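You operate a simulated robot arm through the tools that you are given. There is no shell and no other tool. Be economical: measure what you need, move in short steps, check, and stop when the job is done.

Carry out the task below with a simulated robot arm. There is one attempt and no reset: what you move stays moved.

TASK
Press the pins of blocks 56 and 29 in to 6 mm.
Fine: 56 first; set the depth dial, lock the table at HOLD for each press and leave it locked.

Only the result counts: the job must be done as asked and must still hold three seconds after the hand-in. Knocking over, shifting, dropping, spilling or breaking anything else fails it.

THE ROBOT
A 7-joint arm with a two-finger parallel gripper, fixed in place. Base frame: the origin is at the foot of the arm, x ahead of it, y to its left, z up. Readings come in cm, degrees, newtons and seconds.
With the tool pointing down near the work surface it reaches from about 24 to 68 cm from the base axis. Its first joint turns from -66.0 to 66.0 degrees. Payload 2.4 kg.
Tool frame: the origin (TCP) lies between the finger pads and is the grasp point; the fingertips stand 3 cm ahead of it; z points along the fingers, y is the line along which they close. The gripper opens to 9.4 cm. The fingers are 2.8 cm wide and 1 cm thick; the gripper's body (5 by 9.6 cm) begins 5.5 cm behind the TCP.
Orientation is told as [roll, pitch, yaw] about the base's x, y, z axes, in that order, counted from this pose: with the fingers straight down and closing along the base's y, the tool's x points along the base's -x, its y along +y and its z along -z.

THE INTERFACE
- The arm moves only by the tool drive_tool. Its argument "rows" is a list of rows, each a list of 3 entries, a list of its own where there are three numbers: the opening, from 0 (shut) to 1 (fully open), then the shift along the base's x, y, z in cm, then the turn, a rotation vector about the base's x, y, z in degrees. In form: [[hand, [dx, dy, dz], [ax, ay, az]], ...]. A call has 1 to 12 rows; each row shifts and turns the commanded pose from where the row before left it. Rows are played at 5 a second. More than 5 cm and 8.6 degrees between two rows, or a gripper value outside its range, and nothing of the call is played. Where a pose cannot be reached the arm comes as near as it can. A force on the tool above 40 N (or 10 N above the force at the start of the call, whichever is more), or a blocked arm, ends the call early, and 0.2 s more pass. Each finger travels about 15.3 cm/s and halts on what it meets, pressing with about 29 N; the grip force reading is that of the motor and also rises with nothing between the fingers. The clock runs only during rows and for 0.2 s after the last one: add rows that do not move to give the fingers time. It gives the time, the measured TCP pose, the force on the tool (base axes), the opening and the grip force at its end, in the units of the frame above (readings bear some noise), with the torque about the TCP (base axes, N m) and any sound that the robot's microphone picked up, and new pictures: "pictures" is both (left out), scene, wrist or none.
- Cameras (640 x 400 px; columns grow to the right, rows downward): "scene" is fixed at [0.6, 45.69, 144.47]; the picture's right is [-0.95, -0.30, 0.00], its down [-0.17, 0.54, -0.82] and it looks along [0.25, -0.78, -0.57] (base axes); focal length 337 px, centre (320, 200). "wrist" rides on the gripper at [7.6, 1.4, -10.3] in the tool frame; the picture's right is [-0.18, 0.98, 0.00], its down [-0.75, -0.14, -0.64] and it looks along [-0.63, -0.12, 0.77] (tool axes); focal length 243 px, centre (320, 200). There is no depth. A picture from a camera that has moved, and an enlarged one, comes with that camera's place and axes in the base frame and with its lens.
- enlarge(camera, box): a new picture of the part [left, top, right, bottom] of that camera's present view, enlarged. No time passes.
- sign_off(): hands the job in; it is judged then, once.

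Work in short steps. Places have to be worked out from the pictures, the camera data and where the tool is seen: move nearer, look again, correct. Check each grasp and each placing, and mend what went wrong. You have 120 turns and 200 pictures in all, those below and enlarged ones among them. Open the gripper and draw the arm clear of the work before you hand the job in, unless the task says otherwise; then end with one line.

The tools are called after "Call:" by a JSON object that holds its "op" and its "data". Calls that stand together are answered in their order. drive_tool: Moves the arm, as the interface text tells. Its arguments: {"type":"object","properties":{"rows":{"type":"array"},"pictures":{"type":"string","enum":["both","scene","wrist","none"]}},"required":["rows"]} The other tools are called the same way: enlarge (camera, box) takes an enlarged picture of a part of a camera's view; sign_off () hands the job in.

At the start:

```text
t: 0.0
position: [28.35, 14.87, 126.08]
ee_rot: [0.0, 0.0, 0.0]
contact_force: [0.8, -0.1, -0.5]
moment: [0.02, 0.03, 0.0]
width: 9.4
grasp_force: 0.0
```

scene: 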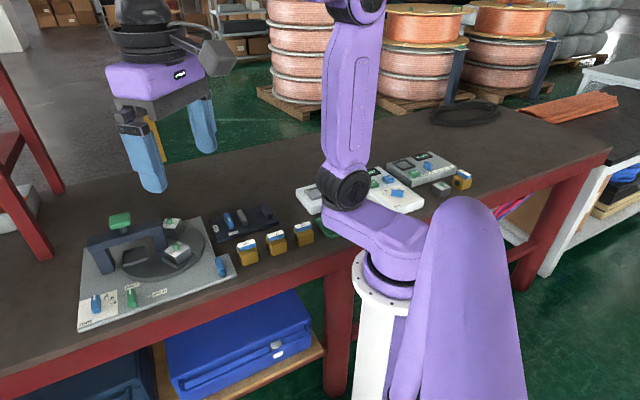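
wrist: 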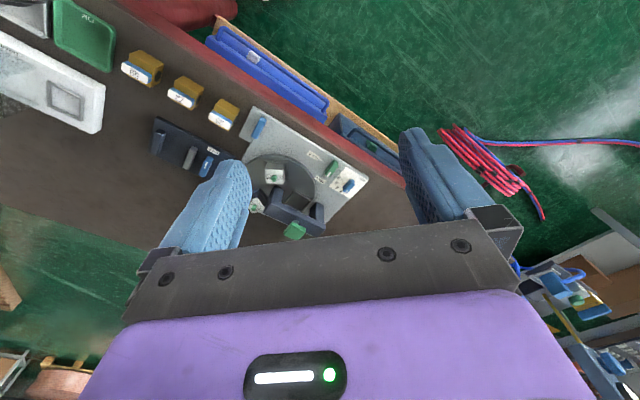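

I start by enlarging the views of the press fixture and the blocks to read labels.

Call:
{"op": "enlarge", "data": {"camera": "scene", "box": [70, 200, 250, 335]}}

Call:
{"op": "enlarge", "data": {"camera": "wrist", "box": [110, 30, 390, 250]}}

Call:
{"op": "enlarge", "data": {"camera": "scene", "box": [200, 140, 480, 280]}}

```text
2.96 times, centred on (160, 268) of scene
camera zoom: at [0.6, 45.69, 144.47], right [-0.95, -0.3, 0.0], down [-0.17, 0.54, -0.82], along [0.25, -0.78, -0.57], focal length 998 px, centre (794, 0)
```

zoom: 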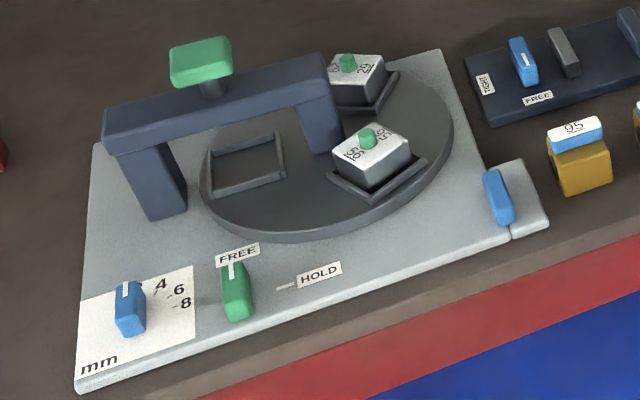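

```text
1.82 times, centred on (250, 140) of wrist
camera zoom: at [20.69, 16.29, 136.17], right [0.18, 0.98, 0.0], down [0.75, -0.14, 0.64], along [0.63, -0.12, -0.77], focal length 441 px, centre (447, 309)
```

zoom: 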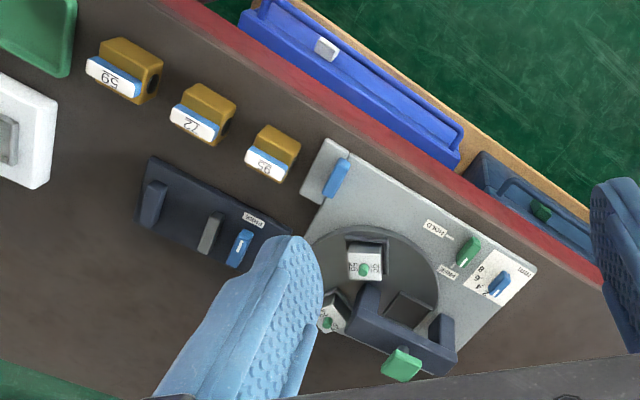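

```text
2.29 times, centred on (340, 210) of scene
camera zoom: at [0.6, 45.69, 144.47], right [-0.95, -0.3, 0.0], down [-0.17, 0.54, -0.82], along [0.25, -0.78, -0.57], focal length 770 px, centre (274, 177)
```

zoom: 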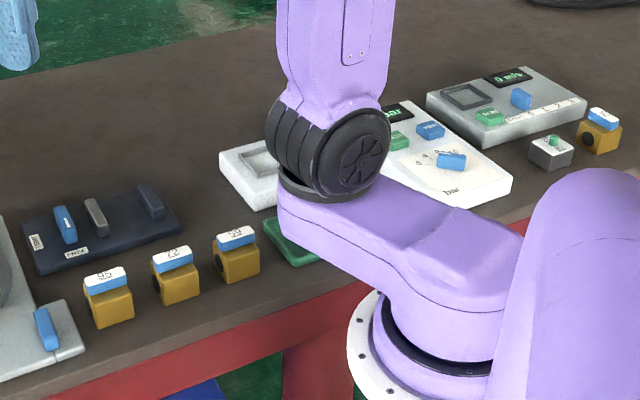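

The press lies near (57, 0, 84), its arch spanning the turntable, with the depth dial and FREE/HOLD lever on the near edge. I move above and in front of it to look closer.

Call:
{"op": "drive_tool", "data": {"rows": [[1, [2.2, -2, -2.8], [0, 0, 0]], [1, [2.2, -2, -2.8], [0, 0, 0]], [1, [2.2, -2, -2.8], [0, 0, 0]], [1, [2.2, -2, -2.8], [0, 0, 0]], [1, [2.2, -2, -2.8], [0, 0, 0]], [1, [0, 0, 0], [0, 0, 0]]]}}

```text
t: 1.4
position: [39.29, 4.85, 112.16]
ee_rot: [0.1, 0.1, 0.0]
contact_force: [0.7, 1.1, 0.1]
moment: [0.01, 0.0, -0.02]
width: 9.38
grasp_force: 0.1
camera wrist: at [31.62, 6.21, 122.2], right [0.18, 0.98, 0.0], down [0.75, -0.14, 0.64], along [0.63, -0.12, -0.77], focal length 243 px, centre (320, 200)
```

scene: 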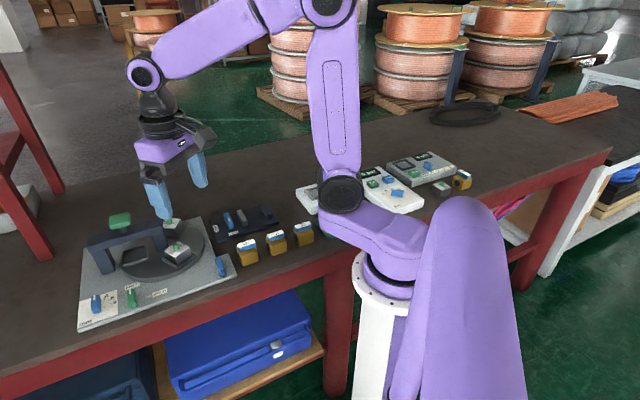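
wrist: 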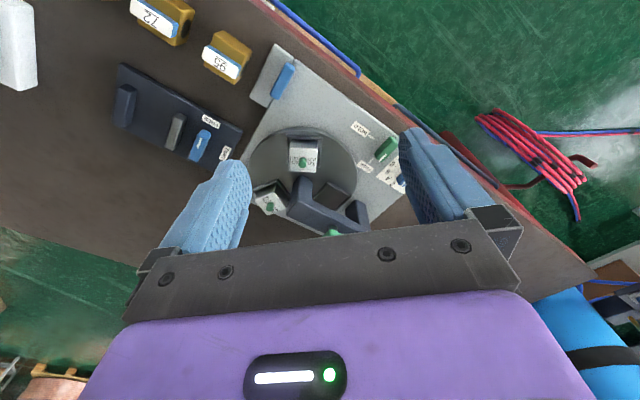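

The wrist view shows the layout; the fingers hide part. I move forward so the press lies in the open upper part of the wrist image, staying above the handle (top about z 97).

Call:
{"op": "drive_tool", "data": {"rows": [[1, [4, 0, -0.5], [0, 0, 0]], [1, [4, 0, -0.5], [0, 0, 0]], [1, [4, 0, -0.5], [0, 0, 0]], [1, [3, 0, -0.5], [0, 0, 0]], [1, [0, 0, 0], [0, 0, 0]]], "pictures": "wrist"}}

Call:
{"op": "enlarge", "data": {"camera": "wrist", "box": [200, 0, 440, 150]}}

```text
t: 2.6
position: [54.28, 4.62, 109.88]
ee_rot: [0.0, -0.1, -0.1]
contact_force: [-0.6, -0.5, 1.1]
moment: [0.01, -0.04, -0.01]
width: 9.39
grasp_force: 0.1
camera wrist: at [46.54, 6.06, 120.08], right [0.18, 0.98, 0.0], down [0.75, -0.14, 0.64], along [0.63, -0.12, -0.77], focal length 243 px, centre (320, 200)
```

wrist: 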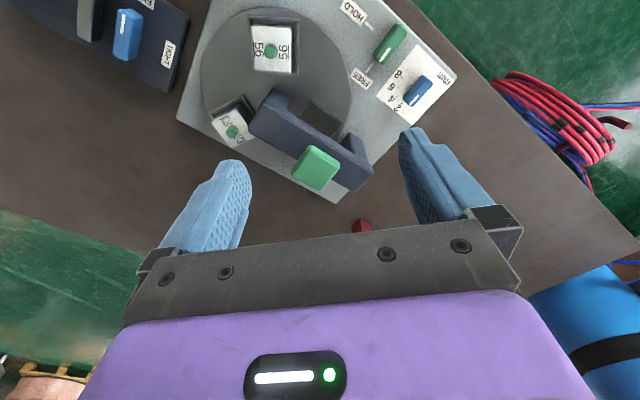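

```text
2.67 times, centred on (320, 75) of wrist
camera zoom: at [46.54, 6.06, 120.08], right [0.18, 0.98, 0.0], down [0.75, -0.14, 0.64], along [0.63, -0.12, -0.77], focal length 647 px, centre (320, 533)
```

zoom: 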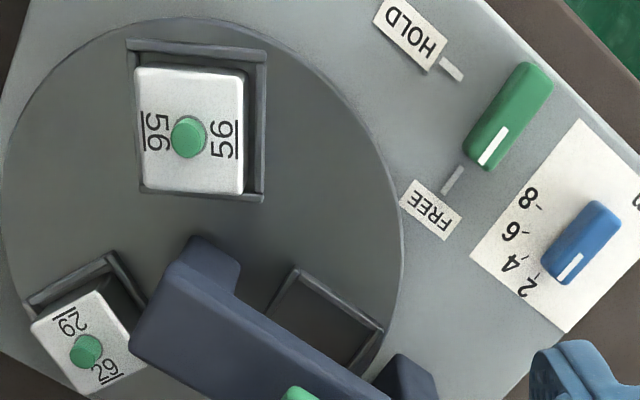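

Layout is clear: dial now at 2, lever at FREE, empty nest apparently under the plunger, 56 and 29 in the other two nests. I go nearer to the dial and lever.

Call:
{"op": "drive_tool", "data": {"rows": [[1, [0, 4.5, 0], [0, 0, 0]], [1, [0, 4.5, -1.5], [0, 0, 0]], [1, [0.5, 1, -4], [0, 0, 0]], [1, [0, 0, -3], [0, 0, 0]], [1, [0, 0, 0], [0, 0, 0]]], "pictures": "wrist"}}

Call:
{"op": "enlarge", "data": {"camera": "wrist", "box": [200, 0, 440, 150]}}

```text
t: 3.8
position: [54.72, 14.9, 101.01]
ee_rot: [0.0, 0.0, 0.0]
contact_force: [1.1, -0.2, -0.2]
moment: [0.0, -0.05, -0.01]
width: 9.38
grasp_force: 0.0
camera wrist: at [47.16, 16.26, 111.2], right [0.18, 0.98, 0.0], down [0.75, -0.14, 0.64], along [0.63, -0.12, -0.77], focal length 243 px, centre (320, 200)
```

wrist: 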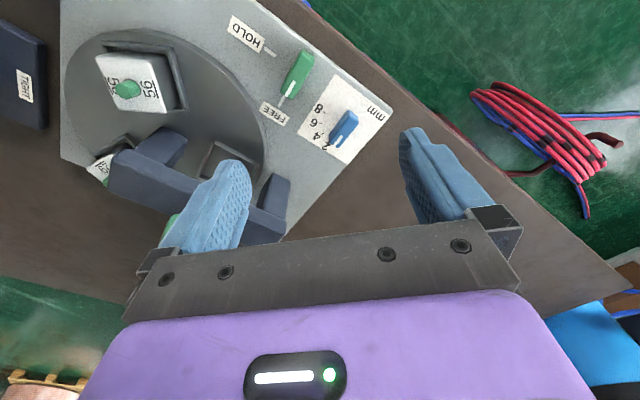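

```text
2.67 times, centred on (320, 75) of wrist
camera zoom: at [47.16, 16.26, 111.2], right [0.18, 0.98, 0.0], down [0.75, -0.14, 0.64], along [0.63, -0.12, -0.77], focal length 647 px, centre (320, 533)
```

zoom: 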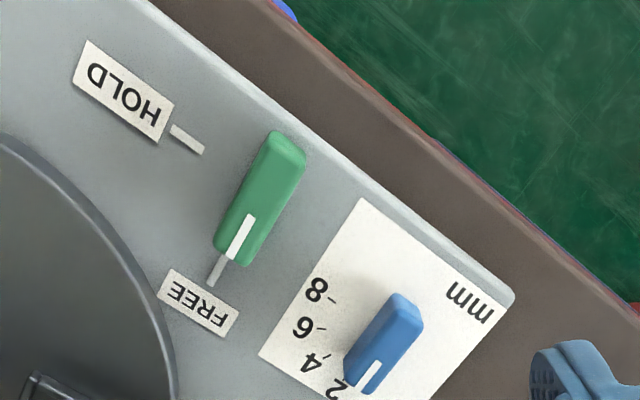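

I triangulate: dial knob at about (58.1, 17.0, top 86.8), bar direction ≈ -32°; lever at (52.1, 13.3, top 87), direction ≈ -42°, HOLD about 90° clockwise. Move above the dial, turned to -32°, with fingers partly closed.

Call:
{"op": "drive_tool", "data": {"rows": [[0.45, [1, 0.5, -1.5], [0, 0, -8]], [0.45, [1, 0.5, -1.5], [0, 0, -8]], [0.45, [1, 0.5, -1.5], [0, 0, -8]], [0.45, [0.4, 0.5, -1.5], [0, 0, -8]], [0.45, [0, 0, 0], [0, 0, 0]]], "pictures": "both"}}

Call:
{"op": "enlarge", "data": {"camera": "wrist", "box": [200, 50, 440, 200]}}

```text
t: 5.0
position: [58.35, 17.07, 95.4]
ee_rot: [0.0, 0.0, -32.1]
contact_force: [0.1, 0.4, 0.1]
moment: [-0.02, -0.02, 0.0]
width: 4.22
grasp_force: 0.2
camera wrist: at [52.58, 22.22, 105.55], right [0.68, 0.73, 0.0], down [0.56, -0.52, 0.64], along [0.47, -0.44, -0.77], focal length 243 px, centre (320, 200)
```

scene: 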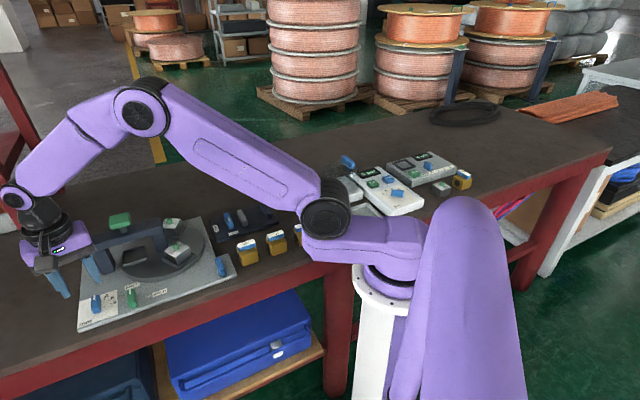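
wrist: 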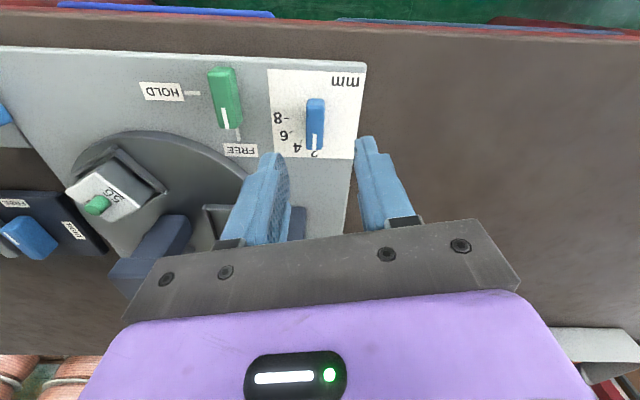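

```text
2.67 times, centred on (320, 125) of wrist
camera zoom: at [52.58, 22.22, 105.55], right [0.68, 0.73, 0.0], down [0.56, -0.52, 0.64], along [0.47, -0.44, -0.77], focal length 647 px, centre (320, 400)
```

zoom: 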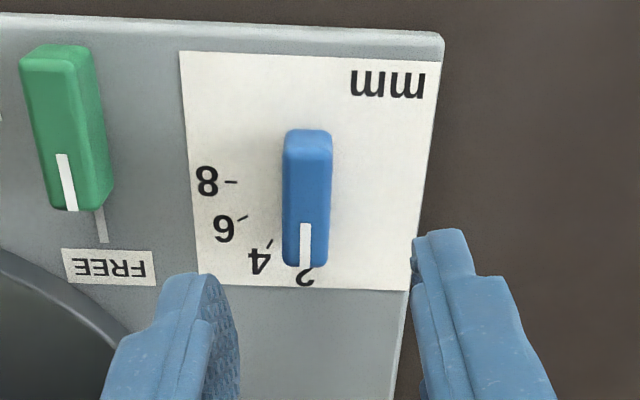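

The dial's tick spacing is 30° per 2 mm, so 2→6 is -60°. Knob centre ≈ (57.95, 16.8), top ≈ 87.2; I descend over it with tips to ≈ 86.2.

Call:
{"op": "drive_tool", "data": {"rows": [[0.45, [-0.38, -0.24, -2.5], [0, 0, 0]], [0.45, [0, 0, -2.2], [0, 0, 0]], [0.45, [0, 0, -1.5], [0, 0, 0]], [0.45, [0, 0, 0], [0, 0, 0]]], "pictures": "wrist"}}

Call:
{"op": "enlarge", "data": {"camera": "wrist", "box": [200, 100, 440, 250]}}

Call:
{"op": "enlarge", "data": {"camera": "scene", "box": [30, 200, 190, 335]}}

```text
t: 6.0
position: [57.69, 16.55, 89.43]
ee_rot: [0.0, 0.1, -32.0]
contact_force: [0.1, 0.1, 0.0]
moment: [-0.01, -0.02, 0.05]
width: 4.19
grasp_force: 0.0
camera wrist: at [52.06, 21.78, 99.5], right [0.68, 0.74, 0.0], down [0.56, -0.52, 0.64], along [0.47, -0.43, -0.77], focal length 243 px, centre (320, 200)
```

wrist: 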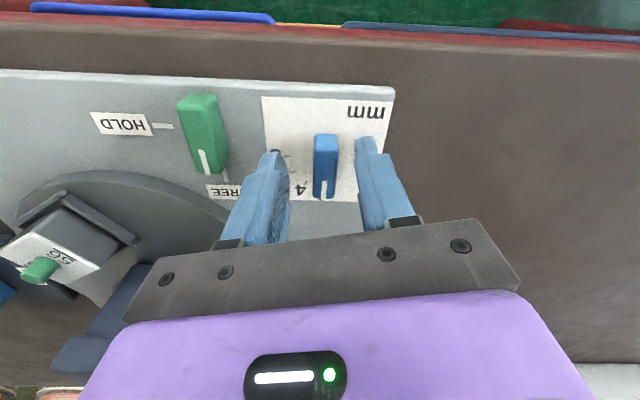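

```text
2.67 times, centred on (320, 175) of wrist
camera zoom: at [52.06, 21.78, 99.5], right [0.68, 0.74, 0.0], down [0.56, -0.52, 0.64], along [0.47, -0.43, -0.77], focal length 647 px, centre (320, 267)
```

zoom: 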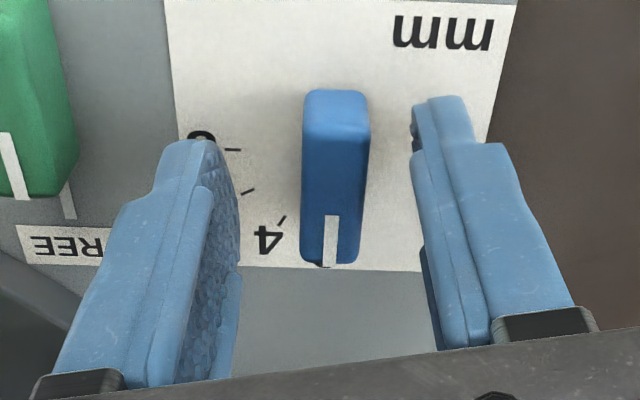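

```text
2.96 times, centred on (110, 268) of scene
camera zoom: at [0.6, 45.69, 144.47], right [-0.95, -0.3, 0.0], down [-0.17, 0.54, -0.82], along [0.25, -0.78, -0.57], focal length 998 px, centre (942, 0)
```

zoom: 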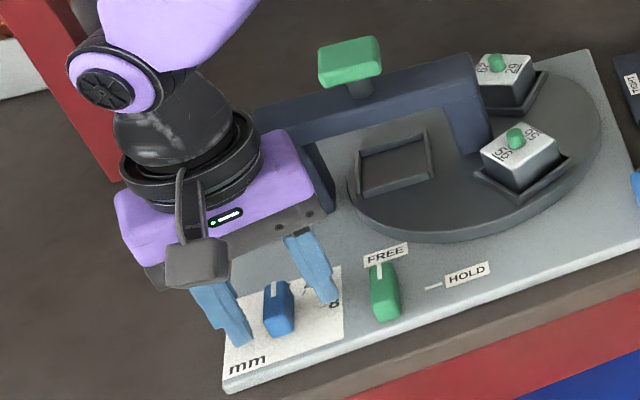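

Knob is about 0.4 cm off centre laterally; I correct, go down a touch, and close on it.

Call:
{"op": "drive_tool", "data": {"rows": [[0.45, [0.2, 0.33, -0.3], [0, 0, 0]], [0.45, [0, 0, 0], [0, 0, 0]], [0.2, [0, 0, 0], [0, 0, 0]], [0.0, [0, 0, 0], [0, 0, 0]], [0.0, [0, 0, 0], [0, 0, 0]]], "pictures": "wrist"}}

```text
t: 7.2
position: [57.72, 16.85, 89.06]
ee_rot: [-0.1, 0.1, -32.2]
contact_force: [-7.5, -5.2, 3.8]
moment: [0.61, 0.76, -1.23]
width: 1.97
grasp_force: 44.7
camera wrist: at [52.2, 22.1, 99.19], right [0.68, 0.73, 0.0], down [0.56, -0.52, 0.64], along [0.47, -0.44, -0.77], focal length 243 px, centre (320, 200)
```

wrist: 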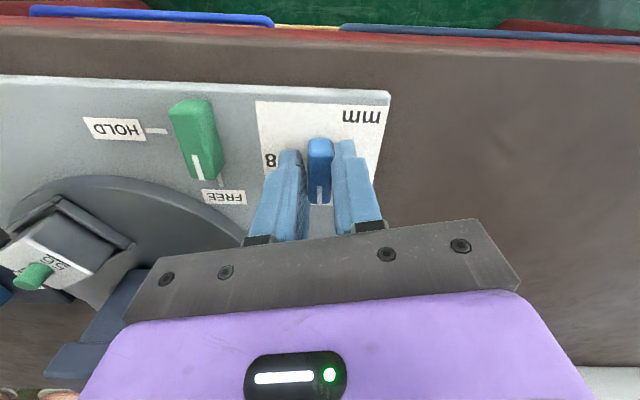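

The moment and width show a skewed grip: the camera is yawed ~10° to the tool, so the bar really lies at about -42°. I open, turn to -42° and grip again.

Call:
{"op": "drive_tool", "data": {"rows": [[0.4, [0, 0, 0], [0, 0, 0]], [0.4, [0.2, 0, 0], [0, 0, -5]], [0.4, [0, 0, 0], [0, 0, -5]], [0.2, [0, 0, 0], [0, 0, 0]], [0.0, [0, 0, 0], [0, 0, 0]], [0.0, [0, 0, 0], [0, 0, 0]]], "pictures": "wrist"}}

```text
t: 8.6
position: [58.01, 16.69, 89.09]
ee_rot: [-0.5, 0.2, -42.3]
contact_force: [-20.4, -15.4, 7.1]
moment: [0.73, 0.06, -1.3]
width: 1.43
grasp_force: 44.9
camera wrist: at [53.44, 22.88, 99.18], right [0.8, 0.6, -0.01], down [0.47, -0.61, 0.64], along [0.38, -0.51, -0.77], focal length 243 px, centre (320, 200)
```

wrist: 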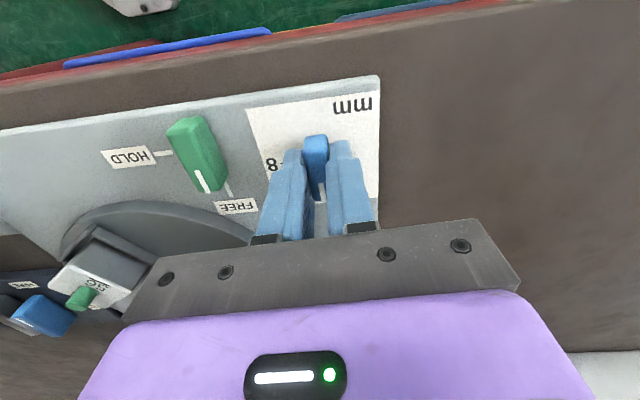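

Good grip now (1.43 cm). I relieve the side load by shifting to the knob's true centre and turn -60° in small rows.

Call:
{"op": "drive_tool", "data": {"rows": [[0.0, [-0.25, -0.25, 0], [0, 0, 0]], [0.0, [0, 0, 0], [0, 0, -7.5]], [0.0, [0, 0, 0], [0, 0, -7.5]], [0.0, [0, 0, 0], [0, 0, -7.5]], [0.0, [0, 0, 0], [0, 0, -7.5]], [0.0, [0, 0, 0], [0, 0, 0]]], "pictures": "wrist"}}

```text
t: 10.0
position: [57.88, 16.72, 89.08]
ee_rot: [0.1, -0.1, -72.1]
contact_force: [4.9, -3.3, -12.9]
moment: [-1.37, -0.43, -0.01]
width: 1.37
grasp_force: 45.1
camera wrist: at [57.02, 24.36, 99.16], right [0.99, 0.13, 0.0], down [0.1, -0.76, 0.64], along [0.08, -0.64, -0.77], focal length 243 px, centre (320, 200)
```

wrist: 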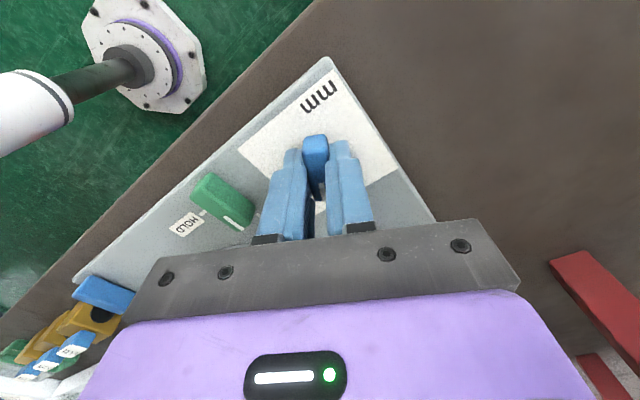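

The knob is following (now ~30° turned). I turn the remaining 30°.

Call:
{"op": "drive_tool", "data": {"rows": [[0.0, [0, 0, 0], [0, 0, -7.5]], [0.0, [0, 0, 0], [0, 0, -7.5]], [0.0, [0, 0, 0], [0, 0, -7.5]], [0.0, [0, 0, 0], [0, 0, -7.5]], [0.0, [0, 0, 0], [0, 0, 0]], [0.0, [0, 0, 0], [0, 0, 0]]], "pictures": "wrist"}}

```text
t: 11.4
position: [58.05, 16.64, 89.05]
ee_rot: [0.1, 0.0, -102.1]
contact_force: [8.3, -7.4, -16.7]
moment: [0.48, -0.26, 0.04]
width: 1.37
grasp_force: 44.8
camera wrist: at [61.02, 23.82, 99.17], right [0.92, -0.39, 0.0], down [-0.3, -0.71, 0.64], along [-0.25, -0.59, -0.77], focal length 243 px, centre (320, 200)
```

wrist: 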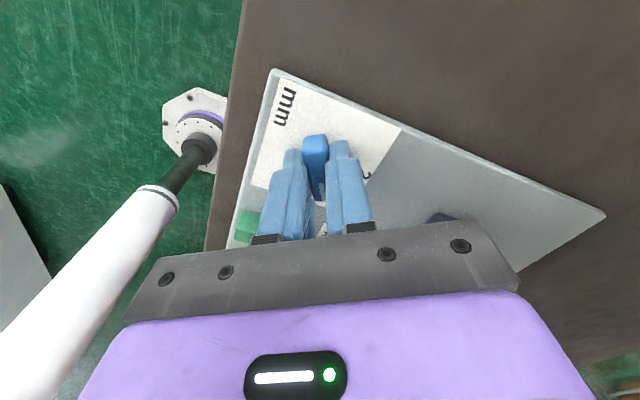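

Turned to -102°. Release, open modestly and rise to check the mark against the ticks.

Call:
{"op": "drive_tool", "data": {"rows": [[0.3, [0, 0, 0], [0, 0, 0]], [0.4, [0, 0, 0], [0, 0, 0]], [0.4, [0, 0, 2], [0, 0, 0]], [0.4, [0, 0, 4], [0, 0, 0]], [0.4, [0, 0, 4], [0, 0, 0]], [0.4, [0, -3, 2], [0, 0, 0]], [0.4, [0, 0, 0], [0, 0, 0]]], "pictures": "wrist"}}

Call:
{"op": "enlarge", "data": {"camera": "wrist", "box": [240, 50, 400, 150]}}

Call:
{"op": "enlarge", "data": {"camera": "scene", "box": [70, 270, 170, 333]}}

```text
t: 13.0
position: [57.94, 13.73, 101.18]
ee_rot: [0.0, 0.0, -102.0]
contact_force: [0.0, -0.3, -0.2]
moment: [-0.05, -0.03, 0.0]
width: 3.76
grasp_force: 0.0
camera wrist: at [60.92, 20.86, 111.3], right [0.92, -0.38, 0.0], down [-0.29, -0.71, 0.64], along [-0.25, -0.59, -0.77], focal length 243 px, centre (320, 200)
```

wrist: 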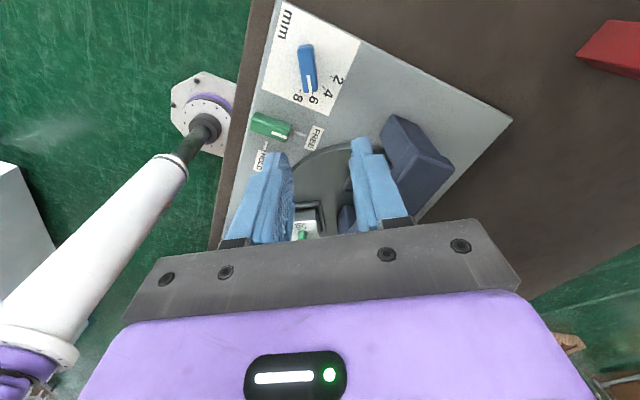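

```text
4.00 times, centred on (320, 100) of wrist
camera zoom: at [60.92, 20.86, 111.3], right [0.92, -0.38, 0.0], down [-0.29, -0.71, 0.64], along [-0.25, -0.59, -0.77], focal length 970 px, centre (320, 600)
```

zoom: 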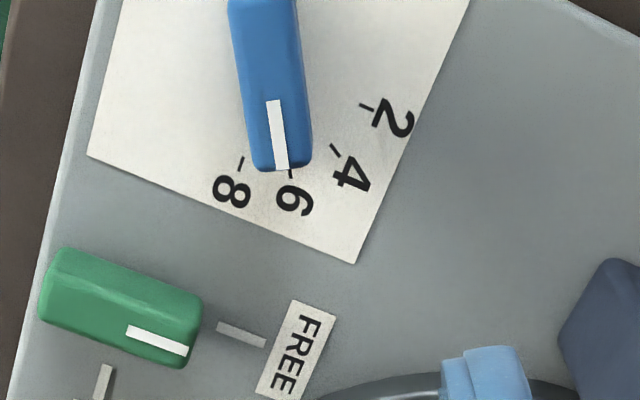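

```text
6.35 times, centred on (120, 302) of scene
camera zoom: at [0.6, 45.69, 144.47], right [-0.95, -0.3, 0.0], down [-0.17, 0.54, -0.82], along [0.25, -0.78, -0.57], focal length 2138 px, centre (1590, -444)
```

zoom: 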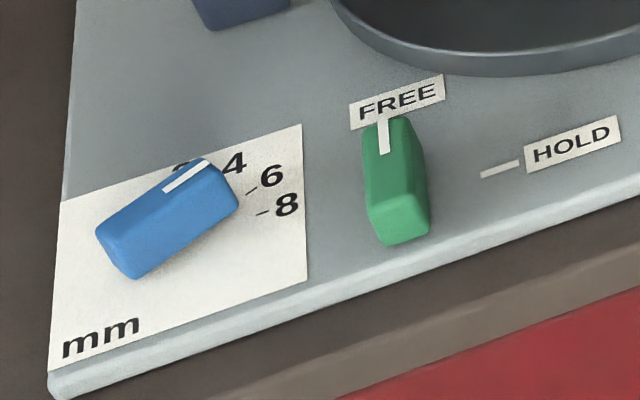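

The mark points at 6 exactly. The arch bar runs from a hub post at the disc centre outward, so blocks pass beneath it. Next I view the turntable from above, turning the hand back to about -15°.

Call:
{"op": "drive_tool", "data": {"rows": [[0.4, [0, 0, 2], [0, 0, 7.9]], [0.4, [0, 0, 2], [0, 0, 7.9]], [0.4, [0, -1.5, 0], [0, 0, 7.9]], [0.4, [0, -1.5, 0], [0, 0, 7.9]], [0.4, [0, -1.5, 0], [0, 0, 7.9]], [0.4, [0, -1.5, 0], [0, 0, 7.9]], [0.4, [0, -1.5, 0], [0, 0, 7.9]], [0.4, [0, -1.5, 0], [0, 0, 7.9]], [0.4, [0, -1.5, 0], [0, 0, 7.9]], [0.4, [0, -1.5, 0], [0, 0, 7.9]], [0.4, [0, -1.5, 0], [0, 0, 7.9]], [0.4, [0, 0, 0], [0, 0, 0]]], "pictures": "wrist"}}

Call:
{"op": "enlarge", "data": {"camera": "wrist", "box": [160, 0, 440, 170]}}

Call:
{"op": "enlarge", "data": {"camera": "scene", "box": [80, 200, 240, 300]}}

```text
t: 15.6
position: [57.82, 0.18, 105.07]
ee_rot: [0.0, 0.1, -15.0]
contact_force: [0.0, -0.1, 0.0]
moment: [-0.01, 0.0, -0.01]
width: 3.74
grasp_force: 0.0
camera wrist: at [50.91, 3.52, 115.13], right [0.43, 0.9, 0.0], down [0.69, -0.33, 0.64], along [0.58, -0.28, -0.77], focal length 243 px, centre (320, 200)
```

wrist: 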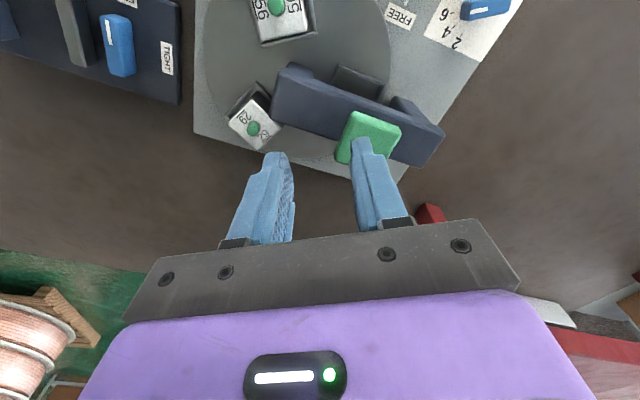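

```text
2.29 times, centred on (300, 85) of wrist
camera zoom: at [50.91, 3.52, 115.13], right [0.43, 0.9, 0.0], down [0.69, -0.33, 0.64], along [0.58, -0.28, -0.77], focal length 555 px, centre (366, 463)
```

zoom: 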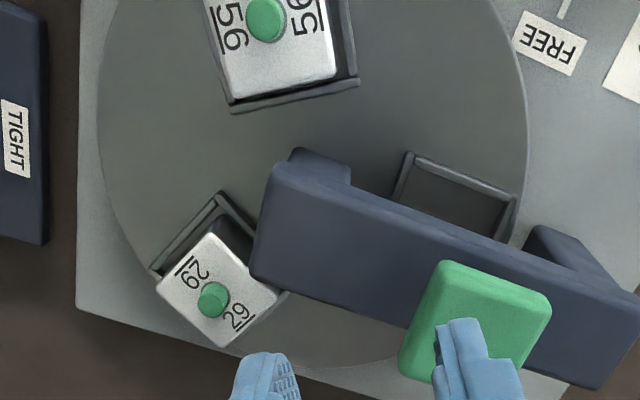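

```text
4.00 times, centred on (160, 250) of scene
camera zoom: at [0.6, 45.69, 144.47], right [-0.95, -0.3, 0.0], down [-0.17, 0.54, -0.82], along [0.25, -0.78, -0.57], focal length 1347 px, centre (960, 0)
```

zoom: 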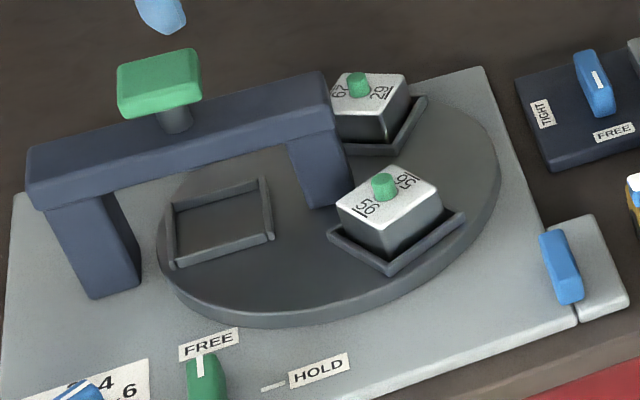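

Disc centre ≈ (55.9, -1.5), nests at radius ≈ 6.2, spaced 120°; the station is at ≈ 44° and 56 at ≈ 163.5°. I'll cage 56's nest frame (≈ 5.8 cm wide) with loosely open fingers and rotate the table clockwise; first a hover above it.

Call:
{"op": "drive_tool", "data": {"rows": [[0.72, [-4, 0, 0], [0, 0, -1.5]], [0.72, [-3.9, 0.1, -1], [0, 0, 0]], [0.72, [0, 0, -4.5], [0, 0, 0]], [0.72, [0, 0, -4.5], [0, 0, 0]], [0.72, [0, 0, 0], [0, 0, 0]]], "pictures": "both"}}

Call:
{"op": "enlarge", "data": {"camera": "wrist", "box": [180, 80, 460, 250]}}

Call:
{"op": "enlarge", "data": {"camera": "scene", "box": [80, 180, 240, 300]}}

```text
t: 16.8
position: [50.18, 0.2, 94.96]
ee_rot: [0.0, 0.0, -16.6]
contact_force: [0.5, -0.4, 0.5]
moment: [-0.01, 0.0, 0.01]
width: 6.76
grasp_force: 0.1
camera wrist: at [43.33, 3.71, 105.06], right [0.46, 0.89, 0.0], down [0.68, -0.35, 0.64], along [0.57, -0.29, -0.77], focal length 243 px, centre (320, 200)
```

scene: 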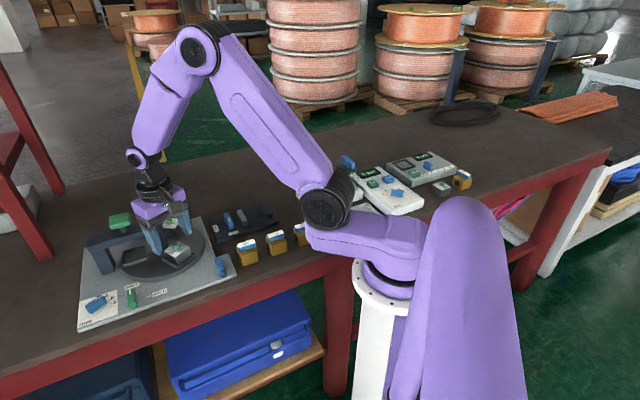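
wrist: 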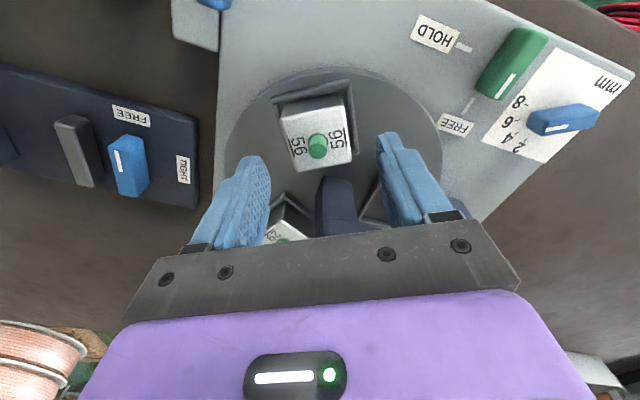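

```text
2.29 times, centred on (320, 165) of wrist
camera zoom: at [43.33, 3.71, 105.06], right [0.46, 0.89, 0.0], down [0.68, -0.35, 0.64], along [0.57, -0.29, -0.77], focal length 555 px, centre (320, 280)
```

zoom: 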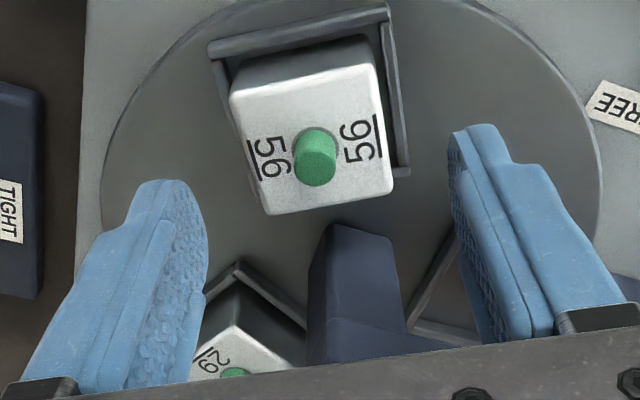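

```text
3.33 times, centred on (160, 240) of scene
camera zoom: at [0.6, 45.69, 144.47], right [-0.95, -0.3, 0.0], down [-0.17, 0.54, -0.82], along [0.25, -0.78, -0.57], focal length 1123 px, centre (853, 67)
```

zoom: 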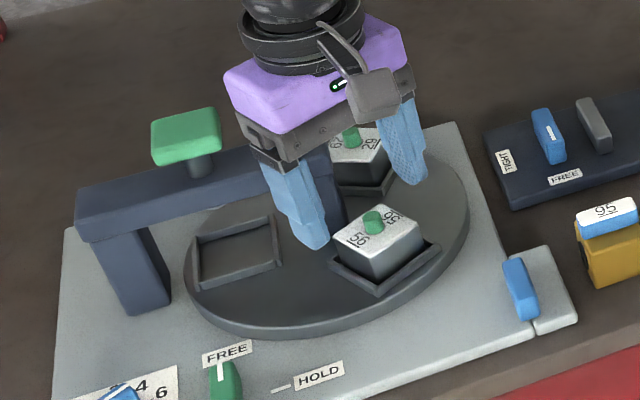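

The fingers straddle 56's nest and are aligned. I descend slowly to tips ≈ 87.4.

Call:
{"op": "drive_tool", "data": {"rows": [[0.75, [-0.25, 0.1, -2.0], [0, 0, 0]], [0.75, [0, 0, -1.4], [0, 0, 0]], [0.75, [0, 0, -0.6], [0, 0, 0]], [0.75, [0, 0, -0.5], [0, 0, 0]], [0.75, [0, 0, 0], [0, 0, 0]]], "pictures": "wrist"}}

Call:
{"op": "enlarge", "data": {"camera": "wrist", "box": [180, 80, 460, 250]}}

Call:
{"op": "enlarge", "data": {"camera": "scene", "box": [110, 200, 220, 280]}}

```text
t: 18.0
position: [49.85, 0.34, 90.5]
ee_rot: [0.0, 0.0, -16.7]
contact_force: [-0.7, -0.3, -0.1]
moment: [-0.02, 0.02, -0.01]
width: 7.06
grasp_force: 0.1
camera wrist: at [42.97, 3.96, 100.52], right [0.46, 0.89, 0.0], down [0.68, -0.35, 0.64], along [0.57, -0.29, -0.77], focal length 243 px, centre (320, 200)
```

wrist: 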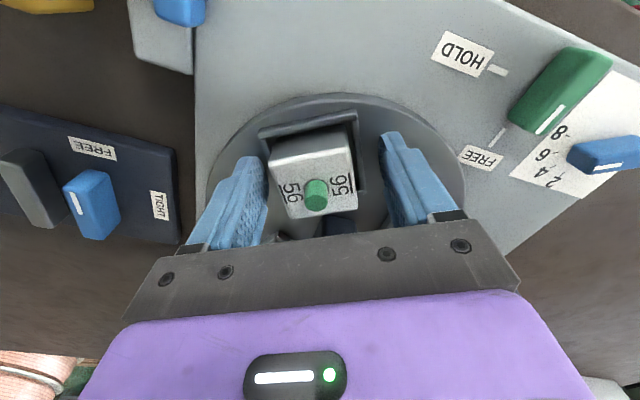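

```text
2.29 times, centred on (320, 165) of wrist
camera zoom: at [42.97, 3.96, 100.52], right [0.46, 0.89, 0.0], down [0.68, -0.35, 0.64], along [0.57, -0.29, -0.77], focal length 555 px, centre (320, 280)
```

zoom: 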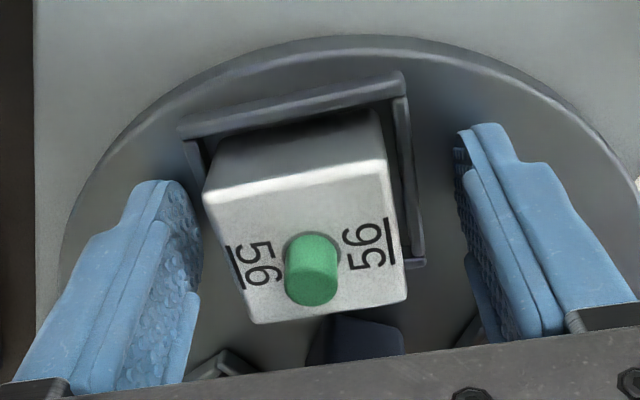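

```text
5.00 times, centred on (165, 240) of scene
camera zoom: at [0.6, 45.69, 144.47], right [-0.95, -0.3, 0.0], down [-0.17, 0.54, -0.82], along [0.25, -0.78, -0.57], focal length 1684 px, centre (1095, 0)
```

zoom: 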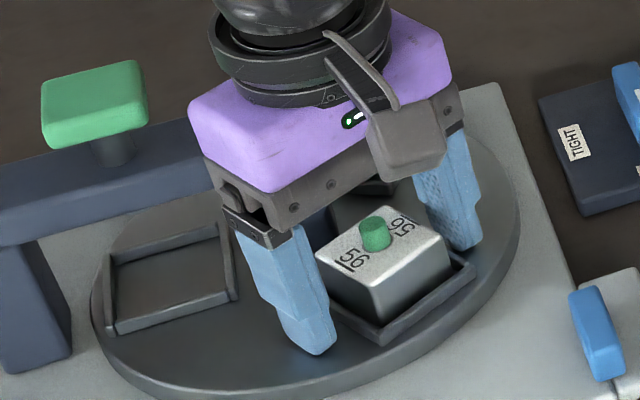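

No contact yet at tips 87.5. I descend in small rows, watching the force, to get the tips just below the frame's rim.

Call:
{"op": "drive_tool", "data": {"rows": [[0.75, [0, 0, -0.3], [0, 0, 0]], [0.75, [0, 0, -0.3], [0, 0, 0]], [0.75, [0, 0, 0], [0, 0, 0]]], "pictures": "none"}}

Call:
{"op": "enlarge", "data": {"camera": "wrist", "box": [220, 100, 440, 240]}}

```text
t: 18.6
position: [49.99, 0.45, 90.31]
ee_rot: [0.0, 0.0, -16.7]
contact_force: [-3.4, 0.3, 7.8]
moment: [-0.21, 0.29, -0.04]
width: 7.05
grasp_force: 0.6
stopped in row 2: the force on the tool passed its limit at 50 N (the readings are from after the stop); the commanded pose is now the measured one
```

```text
2.86 times, centred on (330, 170) of wrist
camera zoom: at [42.98, 3.97, 100.43], right [0.46, 0.89, 0.0], down [0.68, -0.35, 0.64], along [0.57, -0.29, -0.77], focal length 693 px, centre (291, 286)
```

zoom: 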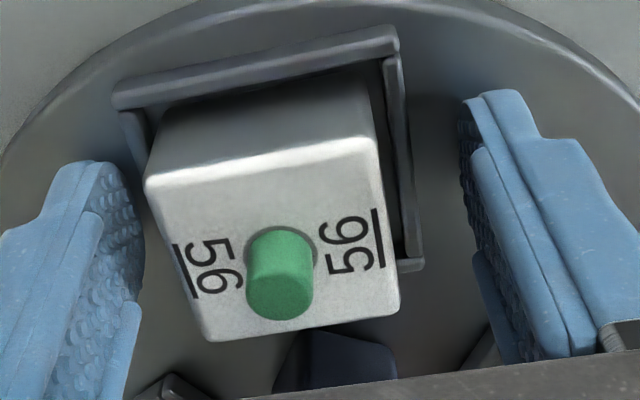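

Contact at tips ≈ 87.2, i.e. the disc top. I raise 0.15, narrow the cage and turn the table the first 22° as a trial.

Call:
{"op": "drive_tool", "data": {"rows": [[0.75, [0, 0, 0.2], [0, 0, 0]], [0.67, [0, 0, 0], [0, 0, 0]], [0.67, [0.29, 0.74, 0], [0, 0, -7.5]], [0.67, [0.39, 0.7, 0], [0, 0, -7.5]], [0.67, [0.47, 0.64, 0], [0, 0, -7.5]], [0.67, [0, 0, 0], [0, 0, 0]]], "pictures": "wrist"}}

Call:
{"op": "enlarge", "data": {"camera": "wrist", "box": [180, 60, 460, 240]}}

Call:
{"op": "enlarge", "data": {"camera": "scene", "box": [90, 200, 220, 285]}}

```text
t: 19.9
position: [51.09, 2.43, 90.44]
ee_rot: [-0.1, -0.1, -39.3]
contact_force: [-0.6, 0.1, -0.9]
moment: [0.0, 0.0, -0.02]
width: 6.31
grasp_force: 0.1
camera wrist: at [46.07, 8.34, 100.6], right [0.76, 0.65, 0.0], down [0.49, -0.58, 0.64], along [0.42, -0.49, -0.77], focal length 243 px, centre (320, 200)
```

wrist: 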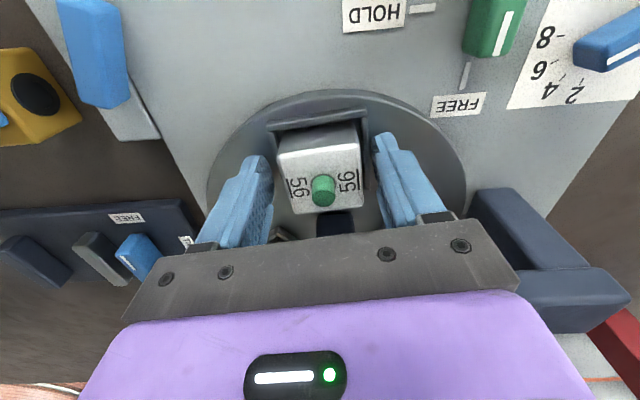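

```text
2.22 times, centred on (320, 150) of wrist
camera zoom: at [46.07, 8.34, 100.6], right [0.76, 0.65, 0.0], down [0.49, -0.58, 0.64], along [0.42, -0.49, -0.77], focal length 539 px, centre (320, 311)
```

zoom: 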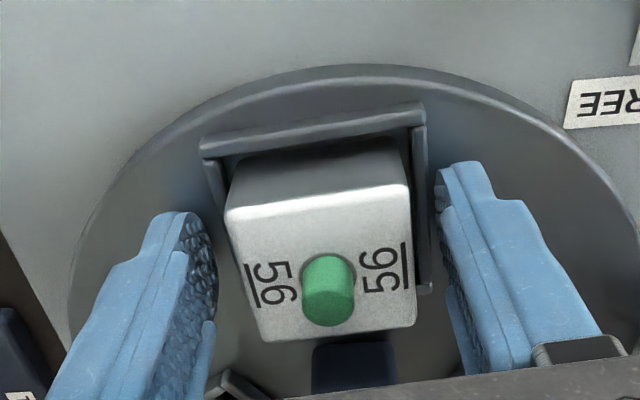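

```text
4.71 times, centred on (155, 242) of scene
camera zoom: at [0.6, 45.7, 144.47], right [-0.95, -0.3, 0.0], down [-0.17, 0.54, -0.82], along [0.25, -0.78, -0.57], focal length 1585 px, centre (1096, 0)
```

zoom: 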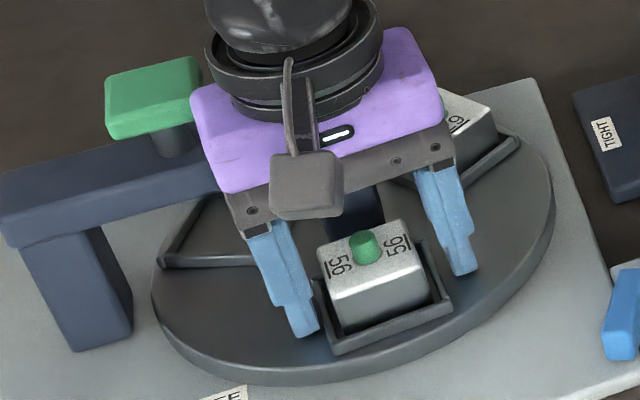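

The table follows freely. I turn another 15° (staying clear of the press handle), then lift off.

Call:
{"op": "drive_tool", "data": {"rows": [[0.67, [0.55, 0.57, 0], [0, 0, -7.5]], [0.67, [0.62, 0.5, 0], [0, 0, -7.5]], [0.67, [0, 0, 0], [0, 0, 0]], [0.75, [0, 0, 0], [0, 0, 0]], [0.75, [0, 0, 2], [0, 0, 0]], [0.75, [-0.5, 0.5, 4], [0, 0, 0]], [0.75, [-0.5, 0, 4.5], [0, 0, 0]], [0.75, [0, 0, 4.5], [0, 0, 0]], [0.75, [0, 0, 0], [0, 0, 0]]], "pictures": "wrist"}}

```text
t: 21.9
position: [51.14, 4.17, 105.58]
ee_rot: [0.0, -0.2, -54.0]
contact_force: [-0.5, 0.3, -0.1]
moment: [0.0, 0.03, -0.03]
width: 7.04
grasp_force: 0.0
camera wrist: at [47.83, 11.09, 115.67], right [0.9, 0.43, 0.0], down [0.33, -0.69, 0.64], along [0.28, -0.58, -0.77], focal length 243 px, centre (320, 200)
```

wrist: 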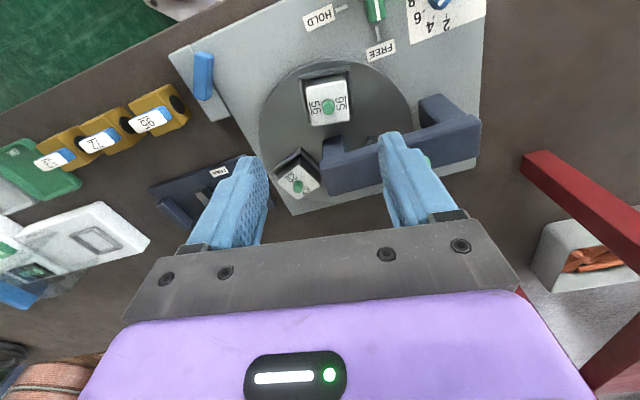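

Table moved ≈ 40°; 56 is now at ≈ 125°, 29 at ≈ -116°. I go over to 29's nest at (53.2, -6.4), turning the hand to about +64°.

Call:
{"op": "drive_tool", "data": {"rows": [[0.75, [0, -1, 0], [0, 0, 8.4]], [0.75, [0, -1, 0], [0, 0, 8.4]], [0.75, [0, -1, 0], [0, 0, 8.4]], [0.75, [0, -1, 0], [0, 0, 8.4]], [0.75, [0, -1, 0], [0, 0, 8.4]], [0.75, [0, -1, 0], [0, 0, 8.4]], [0.75, [0, -1, 0], [0, 0, 8.4]], [0.75, [0, -1, 0], [0, 0, 8.4]], [0.75, [0.5, -1, 0], [0, 0, 8.4]], [0.75, [0.5, -1, 0], [0, 0, 8.4]], [0.75, [0.5, -0.6, 0], [0, 0, 8.4]], [0.75, [0.5, 0, 0], [0, 0, 8.4]]], "pictures": "none"}}

Call:
{"op": "drive_tool", "data": {"rows": [[0.75, [0, 0, -3], [0, 0, 8.4]], [0.75, [0, 0, -3], [0, 0, 8.4]], [0.75, [0, 0, -3], [0, 0, 0]], [0.75, [0, 0, 0], [0, 0, 0]]], "pictures": "both"}}

Call:
{"op": "enlarge", "data": {"camera": "wrist", "box": [180, 80, 460, 250]}}

```text
t: 24.6
position: [53.28, -6.46, 105.57]
ee_rot: [-0.1, -0.1, 46.9]
contact_force: [0.0, 0.5, 1.1]
moment: [-0.01, 0.02, -0.02]
width: 7.06
grasp_force: 0.1
```

```text
t: 25.6
position: [53.21, -6.86, 96.47]
ee_rot: [0.0, -0.1, 63.6]
contact_force: [0.6, -0.1, 0.3]
moment: [0.0, 0.02, -0.03]
width: 7.03
grasp_force: 0.0
camera wrist: at [48.55, -12.96, 106.54], right [-0.8, 0.6, 0.0], down [0.46, 0.61, 0.64], along [0.39, 0.51, -0.77], focal length 243 px, centre (320, 200)
```

scene: 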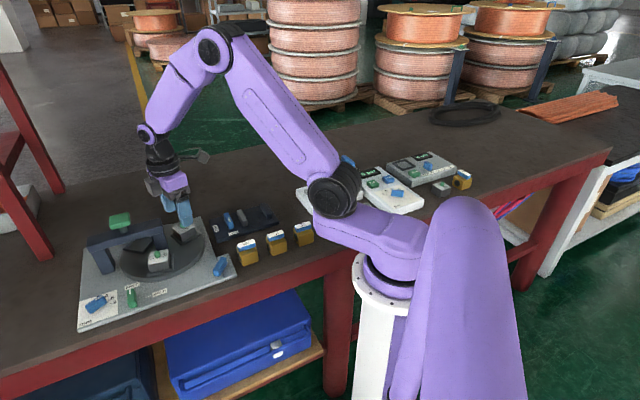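
wrist: 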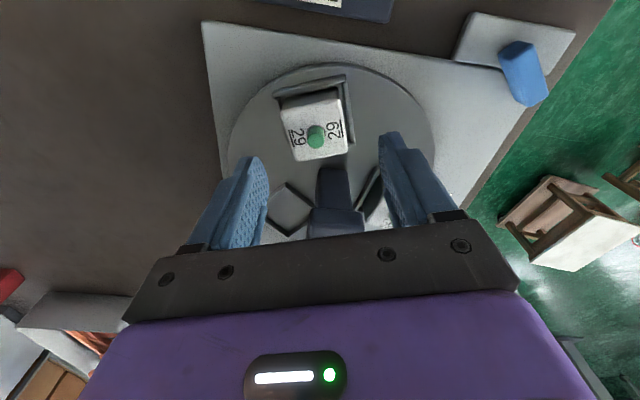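

```text
2.29 times, centred on (320, 165) of wrist
camera zoom: at [48.55, -12.96, 106.54], right [-0.8, 0.6, 0.0], down [0.46, 0.61, 0.64], along [0.39, 0.51, -0.77], focal length 555 px, centre (320, 280)
```

zoom: 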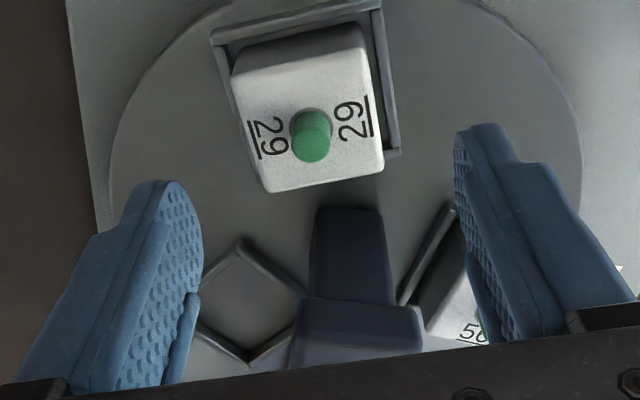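

Aligned over 29's nest. Descend to cage it, then start rotating clockwise.

Call:
{"op": "drive_tool", "data": {"rows": [[0.75, [0, -0.2, -3], [0, 0, 0]], [0.75, [0, 0, -2], [0, 0, 0]], [0.75, [0, 0, -1.0], [0, 0, 0]], [0.68, [0, 0, 0], [0, 0, 0]], [0.68, [-0.73, 0.38, 0], [0, 0, -7.5]], [0.68, [-0.68, 0.47, 0], [0, 0, -7.5]], [0.68, [-0.62, 0.56, 0], [0, 0, -7.5]], [0.68, [-0.53, 0.64, 0], [0, 0, -7.5]], [0.68, [0, 0, 0], [0, 0, 0]]], "pictures": "wrist"}}

Call:
{"op": "enlarge", "data": {"camera": "wrist", "box": [180, 60, 460, 240]}}

```text
t: 27.6
position: [50.71, -4.55, 90.28]
ee_rot: [0.0, -0.1, 33.4]
contact_force: [-0.3, 0.4, 0.3]
moment: [-0.01, -0.01, -0.01]
width: 6.4
grasp_force: 0.1
camera wrist: at [43.57, -7.61, 100.5], right [-0.39, 0.92, 0.0], down [0.71, 0.3, 0.64], along [0.59, 0.25, -0.77], focal length 243 px, centre (320, 200)
```

wrist: 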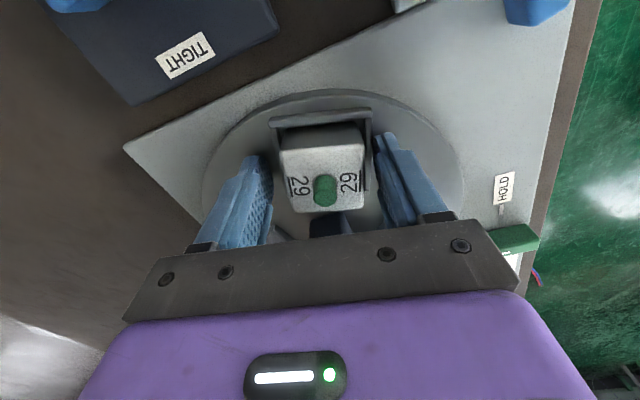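

```text
2.22 times, centred on (320, 150) of wrist
camera zoom: at [43.57, -7.61, 100.5], right [-0.39, 0.92, 0.0], down [0.71, 0.3, 0.64], along [0.59, 0.25, -0.77], focal length 539 px, centre (320, 311)
```

zoom: 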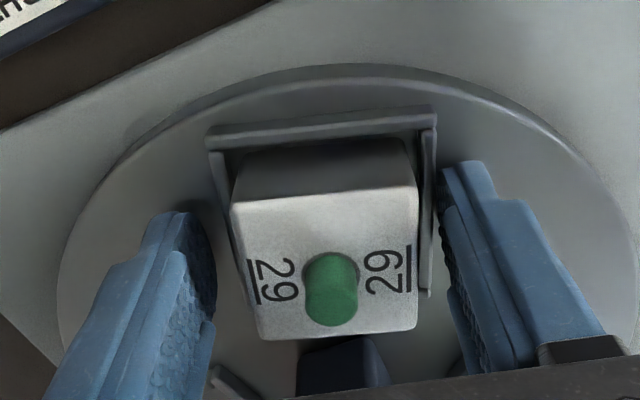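

Tracking well. Continue 45° more.

Call:
{"op": "drive_tool", "data": {"rows": [[0.68, [-0.45, 0.7, 0], [0, 0, -7.5]], [0.68, [-0.35, 0.75, 0], [0, 0, -7.5]], [0.68, [-0.25, 0.79, 0], [0, 0, -7.5]], [0.68, [-0.14, 0.81, 0], [0, 0, -7.5]], [0.68, [-0.04, 0.83, 0], [0, 0, -7.5]], [0.68, [0.07, 0.83, 0], [0, 0, -7.5]], [0.68, [0, 0, 0], [0, 0, 0]]], "pictures": "wrist"}}

Call:
{"op": "enlarge", "data": {"camera": "scene", "box": [80, 200, 240, 300]}}

Call:
{"op": "enlarge", "data": {"camera": "wrist", "box": [180, 80, 460, 250]}}

```text
t: 29.1
position: [49.5, 0.09, 90.47]
ee_rot: [0.1, -0.1, -11.7]
contact_force: [-0.3, -0.6, -0.6]
moment: [-0.03, 0.01, 0.01]
width: 6.39
grasp_force: 0.1
camera wrist: at [42.3, 2.97, 100.63], right [0.38, 0.93, 0.0], down [0.71, -0.29, 0.64], along [0.6, -0.24, -0.77], focal length 243 px, centre (320, 200)
```

wrist: 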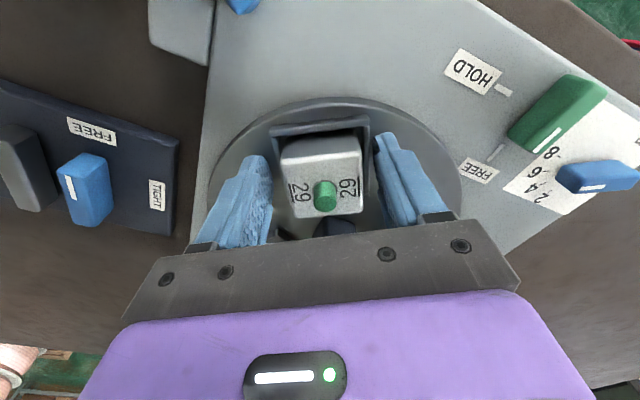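

```text
4.00 times, centred on (160, 250) of scene
camera zoom: at [0.6, 45.7, 144.47], right [-0.95, -0.3, 0.0], down [-0.17, 0.54, -0.82], along [0.25, -0.78, -0.57], focal length 1347 px, centre (960, 0)
```

zoom: 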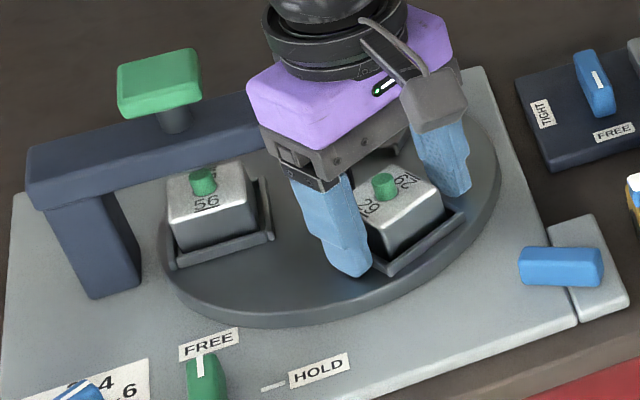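

```text
2.29 times, centred on (320, 165) of wrist
camera zoom: at [42.3, 2.97, 100.63], right [0.38, 0.93, 0.0], down [0.71, -0.29, 0.64], along [0.6, -0.24, -0.77], focal length 555 px, centre (320, 280)
```

zoom: 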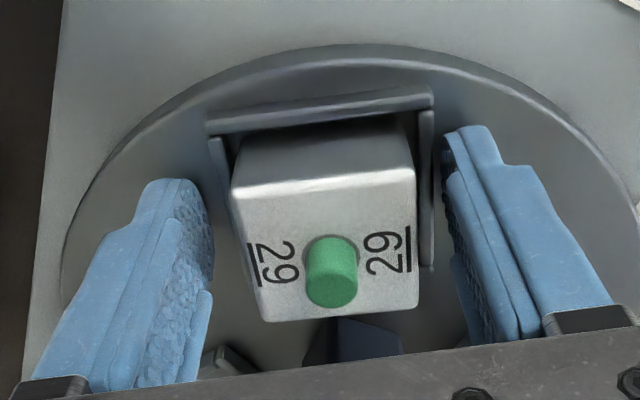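

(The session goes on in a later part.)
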